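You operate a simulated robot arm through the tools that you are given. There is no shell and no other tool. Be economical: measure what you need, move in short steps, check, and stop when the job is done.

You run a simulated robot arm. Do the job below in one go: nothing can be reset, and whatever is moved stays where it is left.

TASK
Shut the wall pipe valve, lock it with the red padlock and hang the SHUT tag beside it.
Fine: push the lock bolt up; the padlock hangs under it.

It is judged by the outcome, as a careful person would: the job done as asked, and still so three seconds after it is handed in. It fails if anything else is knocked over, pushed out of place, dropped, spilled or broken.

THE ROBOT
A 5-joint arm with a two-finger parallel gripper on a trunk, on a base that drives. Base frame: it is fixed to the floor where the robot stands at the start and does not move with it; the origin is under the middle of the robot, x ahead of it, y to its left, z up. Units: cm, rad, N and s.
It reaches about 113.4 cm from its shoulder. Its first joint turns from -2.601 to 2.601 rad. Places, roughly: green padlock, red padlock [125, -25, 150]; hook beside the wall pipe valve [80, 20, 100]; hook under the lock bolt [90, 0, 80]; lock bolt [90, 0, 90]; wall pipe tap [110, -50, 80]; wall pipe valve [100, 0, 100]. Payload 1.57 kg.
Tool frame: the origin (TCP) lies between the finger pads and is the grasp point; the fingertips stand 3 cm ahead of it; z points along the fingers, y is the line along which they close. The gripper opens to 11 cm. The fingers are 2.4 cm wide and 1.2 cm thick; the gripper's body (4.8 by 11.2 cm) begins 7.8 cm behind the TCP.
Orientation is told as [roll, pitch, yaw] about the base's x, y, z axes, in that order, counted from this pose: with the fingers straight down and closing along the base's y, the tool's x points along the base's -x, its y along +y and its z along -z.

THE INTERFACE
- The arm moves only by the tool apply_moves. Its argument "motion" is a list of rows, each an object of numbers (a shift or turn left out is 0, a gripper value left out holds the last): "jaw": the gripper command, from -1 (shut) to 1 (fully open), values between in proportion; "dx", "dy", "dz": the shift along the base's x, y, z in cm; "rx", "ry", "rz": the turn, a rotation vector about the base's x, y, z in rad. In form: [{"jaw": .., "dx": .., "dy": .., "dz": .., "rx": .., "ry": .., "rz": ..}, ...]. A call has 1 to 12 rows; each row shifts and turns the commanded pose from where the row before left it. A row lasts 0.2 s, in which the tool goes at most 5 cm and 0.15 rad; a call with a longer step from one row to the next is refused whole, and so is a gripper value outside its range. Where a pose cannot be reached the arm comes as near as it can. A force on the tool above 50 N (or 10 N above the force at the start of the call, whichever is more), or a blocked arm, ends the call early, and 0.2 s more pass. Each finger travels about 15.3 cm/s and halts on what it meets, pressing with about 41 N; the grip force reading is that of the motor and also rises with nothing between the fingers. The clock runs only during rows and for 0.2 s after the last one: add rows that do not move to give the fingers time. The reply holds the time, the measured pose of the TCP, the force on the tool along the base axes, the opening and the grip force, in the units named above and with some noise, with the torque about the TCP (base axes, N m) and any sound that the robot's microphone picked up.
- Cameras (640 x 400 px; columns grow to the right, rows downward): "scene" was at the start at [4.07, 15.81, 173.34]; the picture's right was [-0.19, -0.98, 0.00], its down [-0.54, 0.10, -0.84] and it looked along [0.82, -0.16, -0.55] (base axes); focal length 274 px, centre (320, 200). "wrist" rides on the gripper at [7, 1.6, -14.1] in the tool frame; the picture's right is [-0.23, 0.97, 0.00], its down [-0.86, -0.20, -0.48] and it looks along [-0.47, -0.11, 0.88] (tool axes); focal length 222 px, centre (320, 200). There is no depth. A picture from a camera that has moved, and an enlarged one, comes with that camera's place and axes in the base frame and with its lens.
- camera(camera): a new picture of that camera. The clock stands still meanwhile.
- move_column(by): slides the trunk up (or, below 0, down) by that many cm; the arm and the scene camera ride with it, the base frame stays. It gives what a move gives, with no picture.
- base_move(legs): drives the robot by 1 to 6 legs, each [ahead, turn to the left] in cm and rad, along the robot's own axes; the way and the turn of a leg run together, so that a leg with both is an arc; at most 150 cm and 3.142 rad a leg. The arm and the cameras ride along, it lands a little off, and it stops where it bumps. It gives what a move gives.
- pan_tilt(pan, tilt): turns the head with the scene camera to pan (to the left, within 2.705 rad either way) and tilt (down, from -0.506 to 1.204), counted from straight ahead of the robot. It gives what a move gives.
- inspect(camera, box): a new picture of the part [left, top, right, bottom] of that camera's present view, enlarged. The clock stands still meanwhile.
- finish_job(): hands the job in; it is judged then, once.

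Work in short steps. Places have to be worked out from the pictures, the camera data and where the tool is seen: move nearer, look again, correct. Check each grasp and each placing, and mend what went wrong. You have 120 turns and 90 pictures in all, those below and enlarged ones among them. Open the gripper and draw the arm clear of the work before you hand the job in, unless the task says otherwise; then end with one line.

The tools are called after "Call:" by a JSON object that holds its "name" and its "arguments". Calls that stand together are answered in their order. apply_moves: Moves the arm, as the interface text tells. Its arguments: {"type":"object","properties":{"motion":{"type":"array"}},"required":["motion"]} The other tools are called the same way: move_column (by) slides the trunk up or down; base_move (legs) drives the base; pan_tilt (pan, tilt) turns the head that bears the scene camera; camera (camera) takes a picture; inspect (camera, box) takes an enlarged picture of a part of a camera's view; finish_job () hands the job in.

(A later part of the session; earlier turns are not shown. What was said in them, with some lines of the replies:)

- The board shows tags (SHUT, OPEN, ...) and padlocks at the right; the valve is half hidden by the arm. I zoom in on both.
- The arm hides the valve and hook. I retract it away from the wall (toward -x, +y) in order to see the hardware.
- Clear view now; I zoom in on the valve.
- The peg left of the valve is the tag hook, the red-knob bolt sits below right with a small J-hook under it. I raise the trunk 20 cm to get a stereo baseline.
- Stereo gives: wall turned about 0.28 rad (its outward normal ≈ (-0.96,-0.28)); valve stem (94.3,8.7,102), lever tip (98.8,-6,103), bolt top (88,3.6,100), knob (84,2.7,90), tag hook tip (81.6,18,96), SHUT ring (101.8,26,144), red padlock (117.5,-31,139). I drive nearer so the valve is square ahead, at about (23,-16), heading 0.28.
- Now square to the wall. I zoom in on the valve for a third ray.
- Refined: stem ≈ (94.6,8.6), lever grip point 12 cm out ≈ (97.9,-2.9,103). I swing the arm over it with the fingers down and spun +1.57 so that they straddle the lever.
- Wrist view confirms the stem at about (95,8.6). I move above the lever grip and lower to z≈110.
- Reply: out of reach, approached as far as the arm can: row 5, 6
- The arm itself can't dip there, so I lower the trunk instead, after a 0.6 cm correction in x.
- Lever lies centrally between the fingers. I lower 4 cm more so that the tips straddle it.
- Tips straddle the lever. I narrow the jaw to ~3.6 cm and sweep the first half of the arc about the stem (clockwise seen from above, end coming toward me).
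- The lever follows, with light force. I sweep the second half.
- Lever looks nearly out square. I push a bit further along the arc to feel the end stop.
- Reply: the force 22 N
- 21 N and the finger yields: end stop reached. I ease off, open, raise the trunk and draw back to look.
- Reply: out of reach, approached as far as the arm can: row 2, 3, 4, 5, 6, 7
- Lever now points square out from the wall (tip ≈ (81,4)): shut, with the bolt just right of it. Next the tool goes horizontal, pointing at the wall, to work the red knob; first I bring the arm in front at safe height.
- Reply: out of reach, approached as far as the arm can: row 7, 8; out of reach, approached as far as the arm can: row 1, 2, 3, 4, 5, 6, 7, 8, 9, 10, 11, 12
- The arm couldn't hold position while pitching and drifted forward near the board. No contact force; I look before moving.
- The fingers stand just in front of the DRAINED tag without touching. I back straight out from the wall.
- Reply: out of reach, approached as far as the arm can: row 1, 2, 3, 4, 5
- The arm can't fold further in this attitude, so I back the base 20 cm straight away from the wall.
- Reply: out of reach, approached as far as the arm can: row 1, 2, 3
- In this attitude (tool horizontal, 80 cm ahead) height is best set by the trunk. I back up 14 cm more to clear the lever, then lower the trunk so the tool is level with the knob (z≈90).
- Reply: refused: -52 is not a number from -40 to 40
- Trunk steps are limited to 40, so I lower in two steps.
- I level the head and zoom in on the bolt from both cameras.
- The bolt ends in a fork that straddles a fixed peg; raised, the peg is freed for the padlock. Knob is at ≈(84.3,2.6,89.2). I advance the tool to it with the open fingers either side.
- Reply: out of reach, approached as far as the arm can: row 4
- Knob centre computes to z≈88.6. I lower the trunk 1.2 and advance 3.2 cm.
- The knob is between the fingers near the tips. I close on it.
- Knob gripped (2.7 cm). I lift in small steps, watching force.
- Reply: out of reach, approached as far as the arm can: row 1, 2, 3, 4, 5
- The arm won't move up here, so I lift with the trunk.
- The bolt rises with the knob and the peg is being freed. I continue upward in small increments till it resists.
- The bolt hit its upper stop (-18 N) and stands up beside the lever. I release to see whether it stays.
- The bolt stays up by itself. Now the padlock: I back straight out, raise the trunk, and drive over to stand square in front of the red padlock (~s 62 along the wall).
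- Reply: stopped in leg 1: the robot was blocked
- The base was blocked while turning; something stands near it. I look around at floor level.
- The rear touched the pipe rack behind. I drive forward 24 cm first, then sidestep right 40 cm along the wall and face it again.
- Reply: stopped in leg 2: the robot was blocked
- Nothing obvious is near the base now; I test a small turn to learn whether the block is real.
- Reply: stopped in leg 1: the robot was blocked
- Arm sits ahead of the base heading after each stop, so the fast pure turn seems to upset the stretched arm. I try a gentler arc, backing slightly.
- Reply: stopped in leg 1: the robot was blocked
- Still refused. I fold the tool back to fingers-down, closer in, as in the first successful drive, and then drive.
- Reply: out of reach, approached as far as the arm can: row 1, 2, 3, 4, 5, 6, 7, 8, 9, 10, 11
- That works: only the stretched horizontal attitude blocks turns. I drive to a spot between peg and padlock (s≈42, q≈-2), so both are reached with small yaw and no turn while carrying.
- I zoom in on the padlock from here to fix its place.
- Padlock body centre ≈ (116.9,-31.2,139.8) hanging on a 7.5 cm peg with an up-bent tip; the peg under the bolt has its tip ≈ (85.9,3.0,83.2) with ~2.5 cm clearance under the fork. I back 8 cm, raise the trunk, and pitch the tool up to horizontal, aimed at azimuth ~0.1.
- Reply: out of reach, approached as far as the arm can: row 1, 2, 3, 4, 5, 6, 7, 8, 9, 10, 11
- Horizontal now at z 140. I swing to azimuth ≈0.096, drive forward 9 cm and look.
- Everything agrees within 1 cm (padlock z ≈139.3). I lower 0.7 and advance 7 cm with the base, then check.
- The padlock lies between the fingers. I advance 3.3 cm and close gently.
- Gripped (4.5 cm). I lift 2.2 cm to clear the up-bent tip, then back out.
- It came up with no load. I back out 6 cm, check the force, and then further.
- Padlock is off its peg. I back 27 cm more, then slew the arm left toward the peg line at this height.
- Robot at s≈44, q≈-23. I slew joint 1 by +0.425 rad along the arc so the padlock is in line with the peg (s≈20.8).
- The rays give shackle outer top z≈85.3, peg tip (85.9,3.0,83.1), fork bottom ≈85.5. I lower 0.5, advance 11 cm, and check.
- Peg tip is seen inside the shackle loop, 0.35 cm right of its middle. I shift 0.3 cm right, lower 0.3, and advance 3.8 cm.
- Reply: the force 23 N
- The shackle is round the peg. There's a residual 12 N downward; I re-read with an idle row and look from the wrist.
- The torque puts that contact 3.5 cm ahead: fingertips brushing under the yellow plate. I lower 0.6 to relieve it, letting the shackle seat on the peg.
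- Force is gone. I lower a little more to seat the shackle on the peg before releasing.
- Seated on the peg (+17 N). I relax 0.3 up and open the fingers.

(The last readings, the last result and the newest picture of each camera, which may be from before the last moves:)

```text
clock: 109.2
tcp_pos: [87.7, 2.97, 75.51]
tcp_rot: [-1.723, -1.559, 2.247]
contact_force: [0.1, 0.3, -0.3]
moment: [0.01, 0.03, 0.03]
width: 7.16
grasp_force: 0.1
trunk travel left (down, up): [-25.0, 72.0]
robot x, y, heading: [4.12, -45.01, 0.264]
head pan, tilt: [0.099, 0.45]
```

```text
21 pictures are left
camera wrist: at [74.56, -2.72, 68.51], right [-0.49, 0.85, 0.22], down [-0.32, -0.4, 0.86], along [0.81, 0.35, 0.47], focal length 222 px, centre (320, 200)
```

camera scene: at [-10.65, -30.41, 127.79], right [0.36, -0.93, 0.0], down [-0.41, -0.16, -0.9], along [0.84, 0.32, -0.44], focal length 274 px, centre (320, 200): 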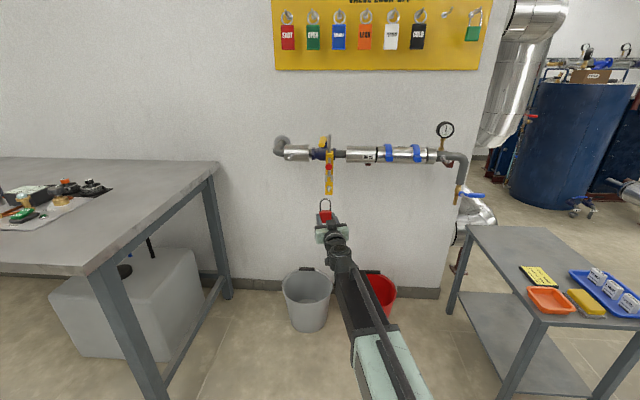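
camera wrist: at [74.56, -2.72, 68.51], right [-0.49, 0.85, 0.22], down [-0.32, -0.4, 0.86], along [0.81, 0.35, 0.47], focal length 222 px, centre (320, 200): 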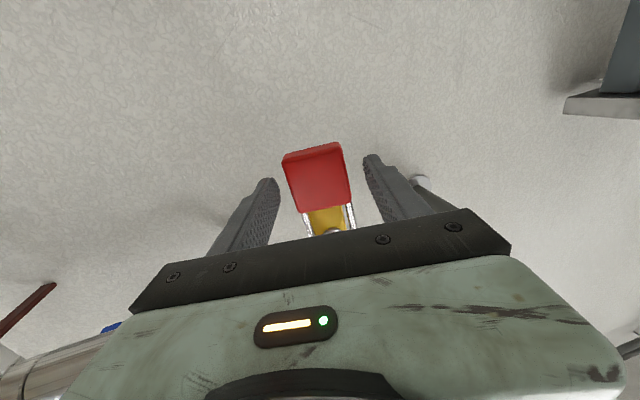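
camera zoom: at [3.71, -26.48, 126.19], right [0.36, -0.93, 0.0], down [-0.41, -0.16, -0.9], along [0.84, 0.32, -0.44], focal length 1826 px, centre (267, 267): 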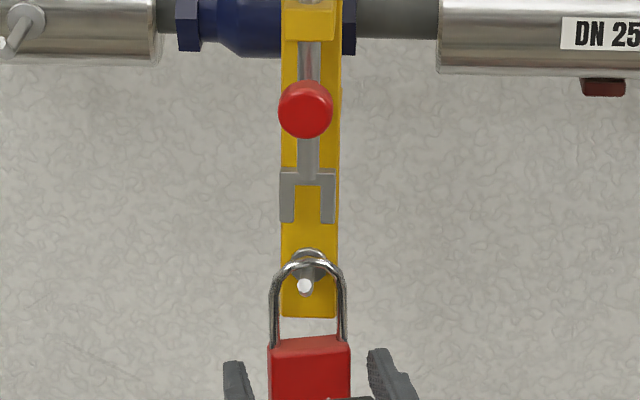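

The padlock hangs on the peg under the raised bolt. I open wider, back out 17 cm, and raise the trunk.

Call:
{"name": "apply_moves", "arguments": {"motion": [{"jaw": 0.5}, {"jaw": 0.75}, {}]}}

Call:
{"name": "base_move", "arguments": {"legs": [[-17, 0]]}}

Call:
{"name": "move_column", "arguments": {"by": 40}}

Call:
{"name": "inspect", "arguments": {"camera": "scene", "box": [240, 180, 400, 280]}}

```text
clock: 110.0
tcp_pos: [87.6, 3.07, 75.49]
tcp_rot: [-1.726, -1.559, 2.247]
contact_force: [-0.6, -0.2, -0.3]
moment: [-0.01, -0.02, -0.01]
width: 9.62
grasp_force: 0.1
trunk travel left (down, up): [-25.0, 72.0]
robot x, y, heading: [4.2, -44.62, 0.265]
head pan, tilt: [0.099, 0.45]
```

```text
clock: 111.4
tcp_pos: [71.35, -1.54, 75.54]
tcp_rot: [-1.728, -1.558, 2.252]
contact_force: [0.8, 0.3, 0.0]
moment: [-0.01, 0.01, 0.03]
width: 9.64
grasp_force: 0.0
trunk travel left (down, up): [-25.0, 72.0]
robot x, y, heading: [-12.44, -49.41, 0.27]
head pan, tilt: [0.099, 0.45]
```

```text
clock: 115.3
tcp_pos: [71.22, -1.42, 115.53]
tcp_rot: [-1.722, -1.557, 2.246]
contact_force: [-0.9, 0.2, -0.1]
moment: [-0.01, 0.0, -0.01]
width: 9.64
grasp_force: 0.1
trunk travel left (down, up): [-65.0, 32.0]
robot x, y, heading: [-12.31, -49.49, 0.269]
head pan, tilt: [0.099, 0.45]
```

```text
4.00 times, centred on (320, 230) of scene
camera zoom: at [-12.66, -30.96, 166.19], right [0.36, -0.93, 0.0], down [-0.41, -0.16, -0.9], along [0.84, 0.32, -0.44], focal length 1096 px, centre (320, 80)
```

zoom: 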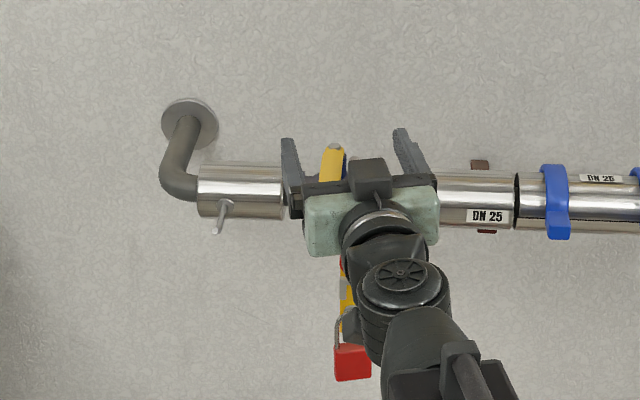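

Padlock hangs well. Next the SHUT tag: raise, fold the tool down for driving, and sidestep left to s≈8.

Call:
{"name": "move_column", "arguments": {"by": 25}}

Call:
{"name": "apply_moves", "arguments": {"motion": [{"rx": -0.07, "ry": 0.121}, {"dx": -1.73, "dy": -1.0, "rx": -0.07, "ry": 0.121}, {"dx": -1.73, "dy": -1.0, "rx": -0.07, "ry": 0.121}, {"dx": -1.73, "dy": -1.0, "rx": -0.07, "ry": 0.121}, {"dx": -1.73, "dy": -1.0, "rx": -0.07, "ry": 0.121}, {"dx": -1.73, "dy": -1.0, "rx": -0.07, "ry": 0.121}, {"dx": -1.73, "dy": -1.0, "rx": -0.07, "ry": 0.121}, {"dx": -1.73, "dy": -1.0, "rx": -0.07, "ry": 0.121}, {"dx": -1.73, "dy": -1.0, "rx": -0.07, "ry": 0.121}, {"dx": -1.73, "dy": -1.0, "rx": -0.07, "ry": 0.121}, {"dx": -1.73, "dy": -1.0, "rx": -0.07, "ry": 0.121}]}}

Call:
{"name": "base_move", "arguments": {"legs": [[0, 1.129], [40, 0], [0, -1.118]]}}

```text
clock: 117.8
tcp_pos: [71.43, -1.39, 140.5]
tcp_rot: [-1.721, -1.561, 2.244]
contact_force: [-0.4, -0.8, 0.6]
moment: [0.0, 0.0, -0.02]
width: 9.61
grasp_force: 0.0
trunk travel left (down, up): [-90.0, 7.0]
robot x, y, heading: [-12.41, -49.45, 0.267]
head pan, tilt: [0.099, 0.45]
```

```text
clock: 120.2
tcp_pos: [50.81, -3.46, 119.14]
tcp_rot: [-0.19, -0.411, 0.541]
contact_force: [0.0, 0.9, -0.5]
moment: [0.0, 0.01, 0.02]
width: 9.6
grasp_force: 0.0
out of reach, approached as far as the arm can: row 1, 2, 3, 4, 5, 6, 7, 8, 9, 10, 11
trunk travel left (down, up): [-90.0, 7.0]
robot x, y, heading: [-12.55, -49.38, 0.268]
head pan, tilt: [0.099, 0.45]
```

```text
clock: 128.4
tcp_pos: [57.88, 36.44, 119.18]
tcp_rot: [-0.2, -0.412, 0.543]
contact_force: [-0.3, 0.4, 0.3]
moment: [-0.01, -0.04, 0.02]
width: 9.63
grasp_force: 0.0
trunk travel left (down, up): [-90.0, 7.0]
robot x, y, heading: [-5.82, -7.25, 0.277]
head pan, tilt: [0.099, 0.45]
```

Robot is at s≈5, q≈-8. The fold stopped short (tool leaning 0.45 rad), so I reverse the pitch a few rows and read the attitude.

Call:
{"name": "apply_moves", "arguments": {"motion": [{"jaw": 0.6, "dx": 1.73, "dy": 1.0, "rx": 0.0714, "ry": -0.1205}, {"dx": 1.73, "dy": 1.0, "rx": 0.0714, "ry": -0.1205}, {"dx": 1.73, "dy": 1.0, "rx": 0.0714, "ry": -0.1205}, {"dx": 1.73, "dy": 1.0, "rx": 0.0714, "ry": -0.1205}, {}]}}

```text
clock: 129.6
tcp_pos: [64.95, 40.38, 127.39]
tcp_rot: [-0.205, -0.974, 0.545]
contact_force: [-0.1, -0.5, 0.1]
moment: [0.02, 0.03, 0.02]
width: 8.81
grasp_force: 0.1
out of reach, approached as far as the arm can: row 1, 2, 3, 4
trunk travel left (down, up): [-90.0, 7.0]
robot x, y, heading: [-5.76, -7.47, 0.283]
head pan, tilt: [0.099, 0.45]
```

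Attitude reading looks twisted; I take a wrist picture to get exact axes.

Call:
{"name": "camera", "arguments": {"camera": "wrist"}}

```text
19 pictures are left
camera wrist: at [49.64, 36.38, 129.22], right [-0.25, 0.97, 0.08], down [0.1, -0.05, 0.99], along [0.96, 0.25, -0.09], focal length 222 px, centre (320, 200)
```

wrist: 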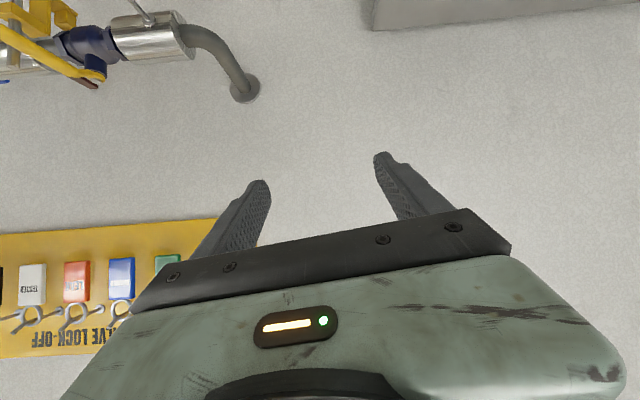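

Tool axis already points at azimuth 0.30 (SHUT's bearing), needing 0.59 rad more pitch and a slight roll. I bring the TCP onto that bearing at radius 96, z 141 at the same time.

Call:
{"name": "apply_moves", "arguments": {"motion": [{"dx": 2.99, "dy": -2.77, "dz": 1.94, "rx": 0.0419, "ry": -0.0749}, {"dx": 2.99, "dy": -2.77, "dz": 1.94, "rx": 0.0419, "ry": -0.0749}, {"dx": 2.99, "dy": -2.77, "dz": 1.94, "rx": 0.0419, "ry": -0.0749}, {"dx": 2.99, "dy": -2.77, "dz": 1.94, "rx": 0.0419, "ry": -0.0749}, {"dx": 2.99, "dy": -2.77, "dz": 1.94, "rx": 0.0419, "ry": -0.0749}, {"dx": 2.99, "dy": -2.77, "dz": 1.94, "rx": 0.0419, "ry": -0.0749}, {"dx": 2.99, "dy": -2.77, "dz": 1.94, "rx": 0.0419, "ry": -0.0749}, {}]}}

Call:
{"name": "camera", "arguments": {"camera": "wrist"}}

```text
clock: 131.4
tcp_pos: [85.87, 20.88, 140.51]
tcp_rot: [-1.844, -1.55, 2.178]
contact_force: [0.0, 0.0, 1.3]
moment: [0.0, 0.03, 0.04]
width: 8.81
grasp_force: 0.1
out of reach, approached as far as the arm can: row 2, 6
trunk travel left (down, up): [-90.0, 7.0]
robot x, y, heading: [-6.24, -7.2, 0.28]
head pan, tilt: [0.099, 0.45]
```

```text
18 pictures are left
camera wrist: at [72.0, 17.62, 133.55], right [-0.32, 0.92, 0.21], down [-0.4, -0.33, 0.86], along [0.86, 0.19, 0.47], focal length 222 px, centre (320, 200)
```

wrist: 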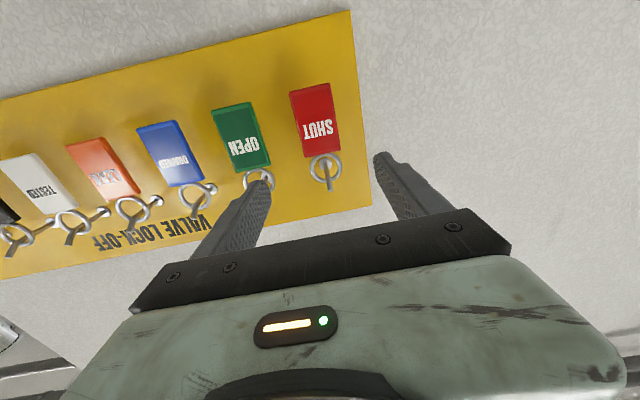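

SHUT tag centre ≈ (101.6,26.2,138.2). I shift 0.7 cm left, lower 0.7 to grip its upper part, and drive in 11.5 cm.

Call:
{"name": "apply_moves", "arguments": {"motion": [{"jaw": 0.45, "dx": -0.2, "dy": 0.7}, {}]}}

Call:
{"name": "move_column", "arguments": {"by": -0.7}}

Call:
{"name": "base_move", "arguments": {"legs": [[11.5, 0]]}}

Call:
{"name": "camera", "arguments": {"camera": "wrist"}}

```text
clock: 132.0
tcp_pos: [85.72, 21.61, 140.67]
tcp_rot: [-1.828, -1.55, 2.162]
contact_force: [0.0, -0.3, 0.3]
moment: [0.0, -0.04, -0.02]
width: 7.99
grasp_force: 0.0
trunk travel left (down, up): [-90.0, 7.0]
robot x, y, heading: [-5.9, -7.35, 0.28]
head pan, tilt: [0.099, 0.45]
```

```text
clock: 132.5
tcp_pos: [85.7, 21.54, 139.83]
tcp_rot: [-1.833, -1.55, 2.168]
contact_force: [-0.6, 1.4, -0.2]
moment: [0.01, 0.0, 0.01]
width: 7.97
grasp_force: 0.0
trunk travel left (down, up): [-89.3, 7.7]
robot x, y, heading: [-5.67, -7.03, 0.281]
head pan, tilt: [0.099, 0.45]
```

```text
clock: 133.8
tcp_pos: [96.9, 24.87, 139.82]
tcp_rot: [-1.787, -1.548, 2.121]
contact_force: [-0.7, 0.7, 0.7]
moment: [0.01, -0.05, 0.01]
width: 7.96
grasp_force: 0.0
trunk travel left (down, up): [-89.3, 7.7]
robot x, y, heading: [4.86, -4.24, 0.283]
head pan, tilt: [0.099, 0.45]
```

```text
17 pictures are left
camera wrist: at [83.01, 21.62, 132.76], right [-0.32, 0.92, 0.21], down [-0.4, -0.33, 0.86], along [0.86, 0.19, 0.47], focal length 222 px, centre (320, 200)
```

wrist: 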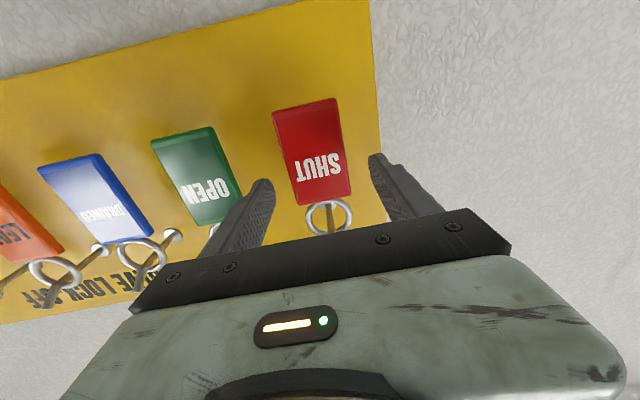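

The SHUT tag lies centred between the fingers. I advance 4.3 cm and close.

Call:
{"name": "base_move", "arguments": {"legs": [[4.3, 0]]}}

Call:
{"name": "apply_moves", "arguments": {"motion": [{"jaw": 0.2}, {"jaw": -0.05}, {"jaw": -0.4}, {}]}}

Call:
{"name": "camera", "arguments": {"camera": "wrist"}}

```text
clock: 134.6
tcp_pos: [101.09, 26.1, 139.87]
tcp_rot: [-1.795, -1.551, 2.13]
contact_force: [0.3, 0.6, -0.8]
moment: [0.0, -0.04, -0.03]
width: 8.0
grasp_force: 0.0
trunk travel left (down, up): [-89.3, 7.7]
robot x, y, heading: [9.52, -2.68, 0.282]
head pan, tilt: [0.099, 0.45]
```

```text
clock: 135.6
tcp_pos: [101.01, 26.0, 139.91]
tcp_rot: [-1.833, -1.55, 2.165]
contact_force: [-0.2, -0.2, 0.9]
moment: [0.01, 0.0, 0.0]
width: 5.12
grasp_force: 41.3
trunk travel left (down, up): [-89.3, 7.7]
robot x, y, heading: [9.37, -2.53, 0.287]
head pan, tilt: [0.099, 0.45]
```

```text
16 pictures are left
camera wrist: at [87.07, 22.79, 132.84], right [-0.32, 0.92, 0.21], down [-0.4, -0.33, 0.86], along [0.86, 0.19, 0.47], focal length 222 px, centre (320, 200)
```

wrist: 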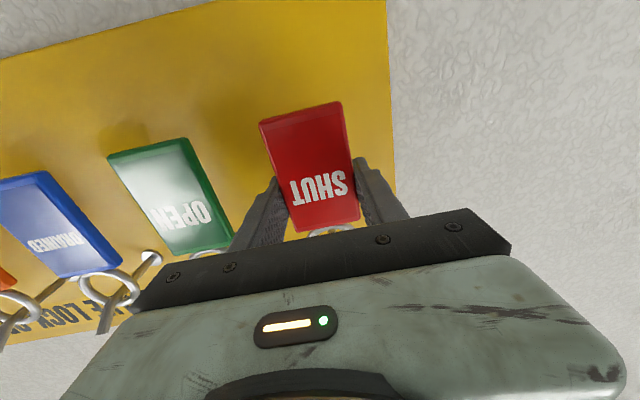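

Gripped at 5.1 cm. I lift 1.9 cm so the ring clears the bent tip, then back out 6 cm.

Call:
{"name": "move_column", "arguments": {"by": 1.9}}

Call:
{"name": "base_move", "arguments": {"legs": [[-3, 0]]}}

Call:
{"name": "base_move", "arguments": {"legs": [[-4, 0]]}}

Call:
{"name": "inspect", "arguments": {"camera": "scene", "box": [260, 110, 400, 200]}}

```text
clock: 136.3
tcp_pos: [100.94, 26.0, 141.78]
tcp_rot: [-1.819, -1.549, 2.155]
contact_force: [-0.1, 0.2, -0.5]
moment: [-0.05, 0.03, -0.02]
width: 5.09
grasp_force: 41.3
trunk travel left (down, up): [-91.2, 5.8]
robot x, y, heading: [8.98, -2.92, 0.283]
head pan, tilt: [0.099, 0.45]
```

```text
clock: 137.1
tcp_pos: [97.98, 25.21, 141.96]
tcp_rot: [-1.877, -1.549, 2.211]
contact_force: [-0.2, 0.5, -0.1]
moment: [-0.03, 0.05, 0.0]
width: 5.1
grasp_force: 41.0
trunk travel left (down, up): [-91.2, 5.8]
robot x, y, heading: [6.74, -3.71, 0.28]
head pan, tilt: [0.099, 0.45]
```

```text
clock: 138.0
tcp_pos: [93.98, 23.95, 141.86]
tcp_rot: [-1.864, -1.55, 2.198]
contact_force: [-0.2, 0.2, 0.3]
moment: [-0.01, 0.03, 0.04]
width: 5.09
grasp_force: 40.9
trunk travel left (down, up): [-91.2, 5.8]
robot x, y, heading: [2.63, -4.54, 0.278]
head pan, tilt: [0.099, 0.45]
```

```text
4.44 times, centred on (330, 155) of scene
camera zoom: at [1.94, 13.59, 192.4], right [0.37, -0.93, 0.0], down [-0.4, -0.16, -0.9], along [0.84, 0.33, -0.43], focal length 1217 px, centre (276, 400)
```

zoom: 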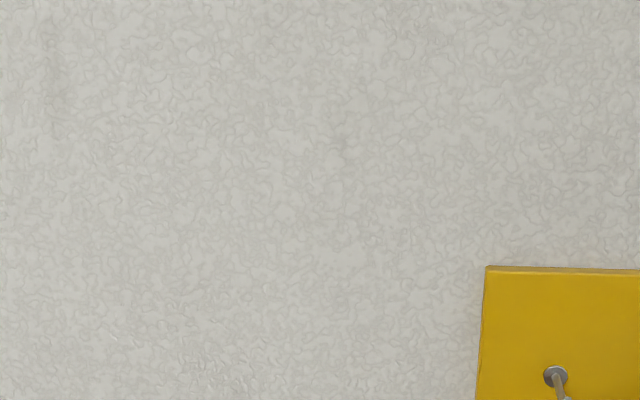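

The tag came free. I back 22 cm, shift 2.3 cm right in line with the tag hook (tip ≈ (81.8,18,96)), and lower so the ring centre is at z≈96.

Call:
{"name": "base_move", "arguments": {"legs": [[-22, 0]]}}

Call:
{"name": "apply_moves", "arguments": {"motion": [{"dx": 0.3, "dy": -1.1}, {"dx": 0.3, "dy": -1.1}, {}]}}

Call:
{"name": "move_column", "arguments": {"by": -40}}

Call:
{"name": "move_column", "arguments": {"by": -10.4}}

Call:
{"name": "camera", "arguments": {"camera": "scene"}}

```text
clock: 139.7
tcp_pos: [72.9, 17.86, 141.88]
tcp_rot: [-1.858, -1.549, 2.193]
contact_force: [-1.0, -0.7, -0.8]
moment: [0.01, -0.02, -0.03]
width: 5.08
grasp_force: 41.4
trunk travel left (down, up): [-91.2, 5.8]
robot x, y, heading: [-18.85, -10.71, 0.28]
head pan, tilt: [0.099, 0.45]
```

```text
clock: 140.5
tcp_pos: [73.56, 15.76, 141.95]
tcp_rot: [-1.833, -1.549, 2.168]
contact_force: [-0.1, 0.3, -0.2]
moment: [-0.02, -0.01, 0.02]
width: 5.13
grasp_force: 40.9
trunk travel left (down, up): [-91.2, 5.8]
robot x, y, heading: [-18.85, -10.99, 0.28]
head pan, tilt: [0.099, 0.45]
```

```text
clock: 144.3
tcp_pos: [73.55, 15.79, 101.81]
tcp_rot: [-1.831, -1.55, 2.165]
contact_force: [0.0, -1.2, -0.5]
moment: [0.0, 0.04, 0.01]
width: 5.14
grasp_force: 40.9
trunk travel left (down, up): [-51.2, 45.8]
robot x, y, heading: [-18.58, -10.83, 0.285]
head pan, tilt: [0.099, 0.45]
```

```text
clock: 145.7
tcp_pos: [73.53, 15.8, 91.32]
tcp_rot: [-1.83, -1.55, 2.167]
contact_force: [0.2, 0.0, -0.4]
moment: [0.02, 0.04, 0.0]
width: 5.11
grasp_force: 40.4
trunk travel left (down, up): [-40.8, 56.2]
robot x, y, heading: [-18.55, -10.89, 0.277]
head pan, tilt: [0.099, 0.45]
```

```text
14 pictures are left
camera scene: at [-19.13, 7.5, 141.99], right [0.37, -0.93, 0.0], down [-0.4, -0.16, -0.9], along [0.84, 0.33, -0.44], focal length 274 px, centre (320, 200)
```

scene: 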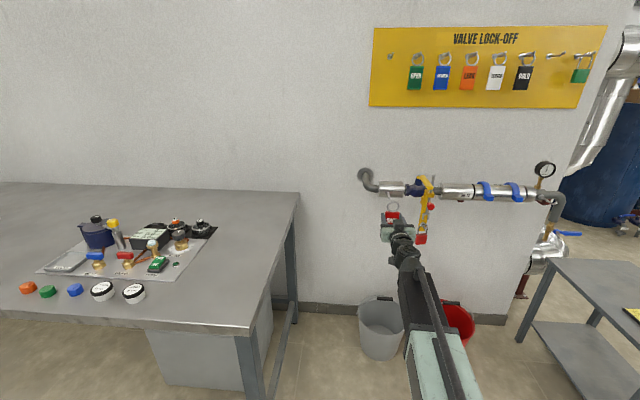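

Call:
{"name": "inspect", "arguments": {"camera": "scene", "box": [350, 170, 446, 230]}}

```text
6.67 times, centred on (398, 200) of scene
camera zoom: at [-19.13, 7.5, 141.99], right [0.37, -0.93, 0.0], down [-0.4, -0.16, -0.9], along [0.84, 0.33, -0.44], focal length 1826 px, centre (-200, 200)
```

zoom: 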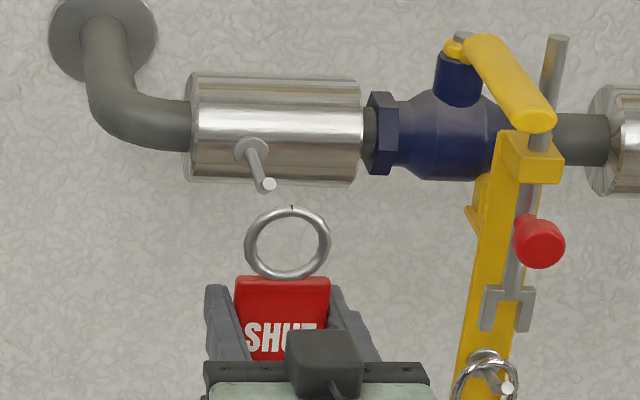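

Ring centre computes to (s 5.24, z 96.3) against hook tip (s 5.31, z 95.9): aligned. I advance 8 cm and check.

Call:
{"name": "base_move", "arguments": {"legs": [[8, 0]]}}

Call:
{"name": "inspect", "arguments": {"camera": "scene", "box": [350, 170, 446, 230]}}

```text
clock: 146.8
tcp_pos: [81.37, 18.07, 91.37]
tcp_rot: [-1.836, -1.55, 2.173]
contact_force: [0.2, -0.5, -0.1]
moment: [-0.02, -0.02, 0.0]
width: 5.13
grasp_force: 41.2
trunk travel left (down, up): [-40.8, 56.2]
robot x, y, heading: [-10.79, -8.85, 0.279]
head pan, tilt: [0.099, 0.45]
```

```text
6.67 times, centred on (398, 200) of scene
camera zoom: at [-11.35, 9.76, 141.99], right [0.37, -0.93, 0.0], down [-0.4, -0.16, -0.9], along [0.84, 0.33, -0.44], focal length 1826 px, centre (-200, 200)
```

zoom: 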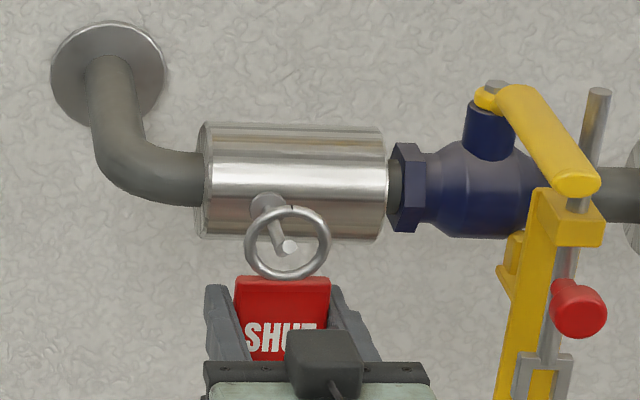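

The peg tip sits right in the middle of the ring. I advance 3.4 cm more so that the ring hangs mid-peg.

Call:
{"name": "base_move", "arguments": {"legs": [[3.4, 0]]}}

Call:
{"name": "inspect", "arguments": {"camera": "scene", "box": [350, 170, 446, 230]}}

```text
clock: 147.6
tcp_pos: [84.7, 19.0, 91.35]
tcp_rot: [-1.819, -1.548, 2.154]
contact_force: [-2.0, -2.6, -5.4]
moment: [0.04, -0.03, 0.0]
width: 5.12
grasp_force: 41.4
trunk travel left (down, up): [-40.8, 56.2]
robot x, y, heading: [-7.4, -7.62, 0.282]
head pan, tilt: [0.099, 0.45]
```

```text
6.67 times, centred on (398, 200) of scene
camera zoom: at [-7.97, 10.72, 141.99], right [0.37, -0.93, 0.0], down [-0.4, -0.16, -0.9], along [0.84, 0.33, -0.44], focal length 1826 px, centre (-200, 200)
```

zoom: 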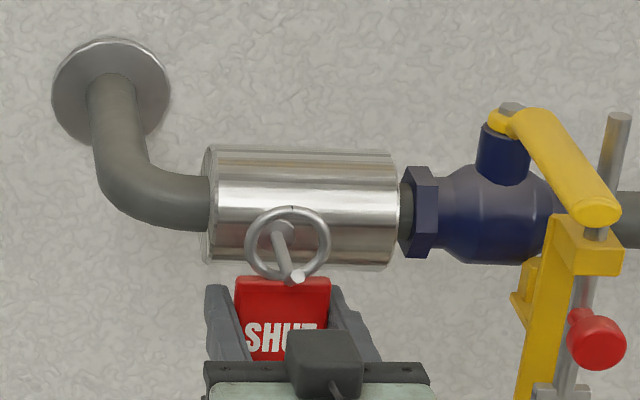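

Ring encircles the peg; a light 5 N down suggests its lower rim grazes the peg. I lower 1.2 cm to near its resting height, then release.

Call:
{"name": "move_column", "arguments": {"by": -1.2}}

Call:
{"name": "apply_moves", "arguments": {"motion": [{}]}}

```text
clock: 148.2
tcp_pos: [84.73, 19.03, 90.23]
tcp_rot: [-1.835, -1.55, 2.167]
contact_force: [-0.5, -0.5, -0.2]
moment: [-0.02, -0.01, -0.02]
width: 5.13
grasp_force: 41.0
trunk travel left (down, up): [-39.6, 57.4]
robot x, y, heading: [-7.64, -7.64, 0.285]
head pan, tilt: [0.099, 0.45]
```

```text
clock: 148.6
tcp_pos: [84.63, 18.95, 90.19]
tcp_rot: [-1.833, -1.549, 2.165]
contact_force: [0.3, -0.2, 1.0]
moment: [0.03, -0.02, 0.05]
width: 5.12
grasp_force: 40.9
trunk travel left (down, up): [-39.6, 57.4]
robot x, y, heading: [-7.29, -7.67, 0.28]
head pan, tilt: [0.099, 0.45]
```

Free of load. I lower a little further to feel the ring seat.

Call:
{"name": "move_column", "arguments": {"by": -0.5}}

Call:
{"name": "inspect", "arguments": {"camera": "scene", "box": [350, 170, 446, 230]}}

```text
clock: 149.1
tcp_pos: [84.57, 18.94, 89.67]
tcp_rot: [-1.832, -1.55, 2.164]
contact_force: [0.5, 0.1, -0.6]
moment: [0.0, 0.05, 0.0]
width: 5.09
grasp_force: 40.6
trunk travel left (down, up): [-39.1, 57.9]
robot x, y, heading: [-7.34, -7.73, 0.281]
head pan, tilt: [0.099, 0.45]
```

```text
6.67 times, centred on (398, 200) of scene
camera zoom: at [-8.01, 10.72, 140.29], right [0.37, -0.93, 0.0], down [-0.4, -0.16, -0.9], along [0.84, 0.33, -0.44], focal length 1826 px, centre (-200, 200)
```

zoom: 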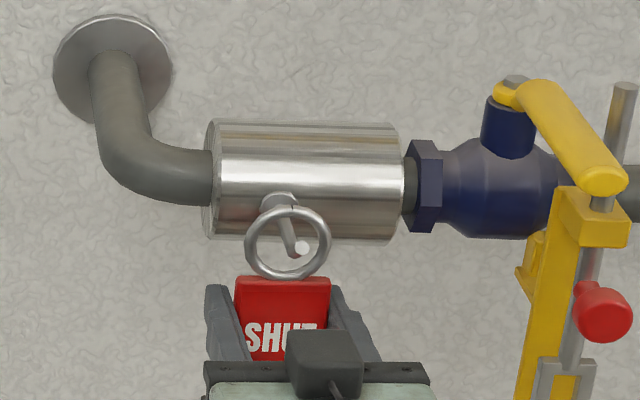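

The peg clearly passes through the ring with its tip in front. Another 0.4 cm down, then I open.

Call:
{"name": "move_column", "arguments": {"by": -0.4}}

Call:
{"name": "apply_moves", "arguments": {"motion": [{"jaw": 0.05}, {"jaw": 0.3}, {"jaw": 0.55}, {}, {}]}}

Call:
{"name": "inspect", "arguments": {"camera": "scene", "box": [350, 170, 446, 230]}}

```text
clock: 149.7
tcp_pos: [84.73, 18.99, 89.19]
tcp_rot: [-1.833, -1.55, 2.166]
contact_force: [-0.2, 0.0, -0.4]
moment: [-0.05, -0.03, 0.03]
width: 5.11
grasp_force: 40.6
trunk travel left (down, up): [-38.7, 58.3]
robot x, y, heading: [-7.2, -7.93, 0.282]
head pan, tilt: [0.099, 0.45]
```

```text
clock: 150.9
tcp_pos: [84.63, 19.05, 89.21]
tcp_rot: [-1.834, -1.548, 2.168]
contact_force: [0.4, 0.3, -0.4]
moment: [-0.02, 0.01, 0.0]
width: 8.54
grasp_force: 0.1
trunk travel left (down, up): [-38.7, 58.3]
robot x, y, heading: [-7.18, -7.43, 0.277]
head pan, tilt: [0.099, 0.45]
```

```text
6.67 times, centred on (398, 200) of scene
camera zoom: at [-8.02, 10.72, 139.89], right [0.37, -0.93, 0.0], down [-0.4, -0.16, -0.9], along [0.84, 0.33, -0.44], focal length 1826 px, centre (-200, 200)
```

zoom: 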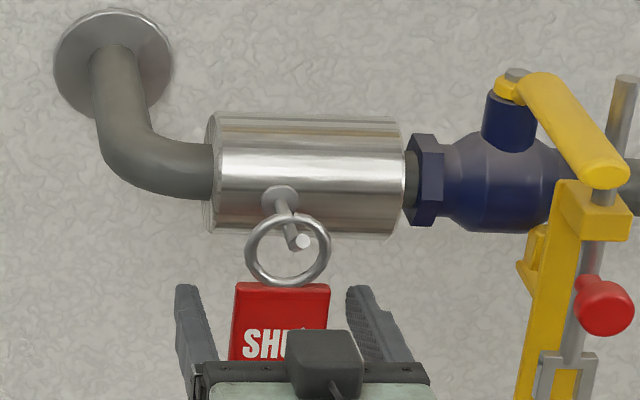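

The tag hangs by itself on the hook. I back straight out 22 cm and check the whole work.

Call:
{"name": "base_move", "arguments": {"legs": [[-22, 0]]}}

Call:
{"name": "move_column", "arguments": {"by": -25}}

Call:
{"name": "inspect", "arguments": {"camera": "scene", "box": [340, 110, 468, 190]}}

Call:
{"name": "camera", "arguments": {"camera": "scene"}}

```text
clock: 152.6
tcp_pos: [63.62, 12.92, 89.26]
tcp_rot: [-1.83, -1.55, 2.163]
contact_force: [-0.9, 0.0, -1.2]
moment: [-0.03, -0.01, -0.01]
width: 8.51
grasp_force: 0.1
trunk travel left (down, up): [-38.7, 58.3]
robot x, y, heading: [-28.85, -13.72, 0.284]
head pan, tilt: [0.099, 0.45]
```

```text
clock: 155.1
tcp_pos: [63.59, 12.86, 64.32]
tcp_rot: [-1.833, -1.55, 2.168]
contact_force: [-0.3, -0.2, -0.6]
moment: [0.02, -0.02, 0.02]
width: 8.54
grasp_force: 0.0
trunk travel left (down, up): [-13.7, 83.3]
robot x, y, heading: [-28.7, -13.94, 0.281]
head pan, tilt: [0.099, 0.45]
```

```text
5.00 times, centred on (404, 150) of scene
camera zoom: at [-29.14, 4.61, 114.89], right [0.37, -0.93, 0.0], down [-0.4, -0.16, -0.9], along [0.84, 0.33, -0.44], focal length 1370 px, centre (-100, 450)
```

zoom: 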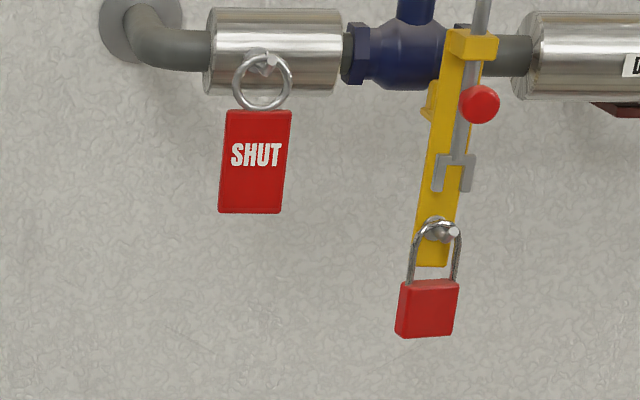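

```text
7 pictures are left
camera scene: at [-29.14, 4.61, 114.89], right [0.37, -0.93, 0.0], down [-0.4, -0.16, -0.9], along [0.84, 0.33, -0.44], focal length 274 px, centre (320, 200)
```

scene: 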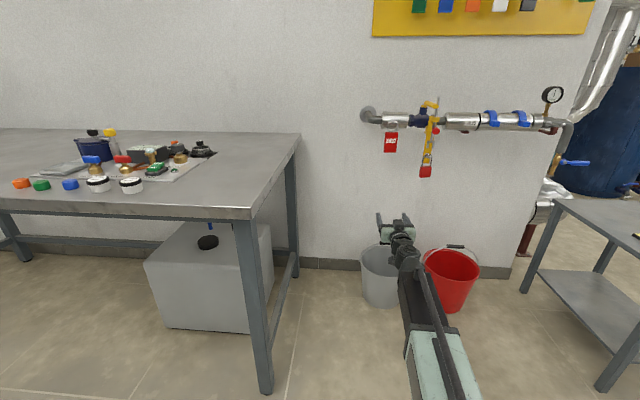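

Tag and padlock both hang on their hooks, the bolt is up and the lever is square to the pipe. The gripper is open and the arm clear, so I hand in.

Call:
{"name": "finish_job", "arguments": {}}

```text
The job is handed in.
```

The wall pipe valve is shut, its lock bolt is up with the red padlock hanging under it, and the SHUT tag hangs on the hook beside it; nothing in the last pictures looks knocked over or out of place.
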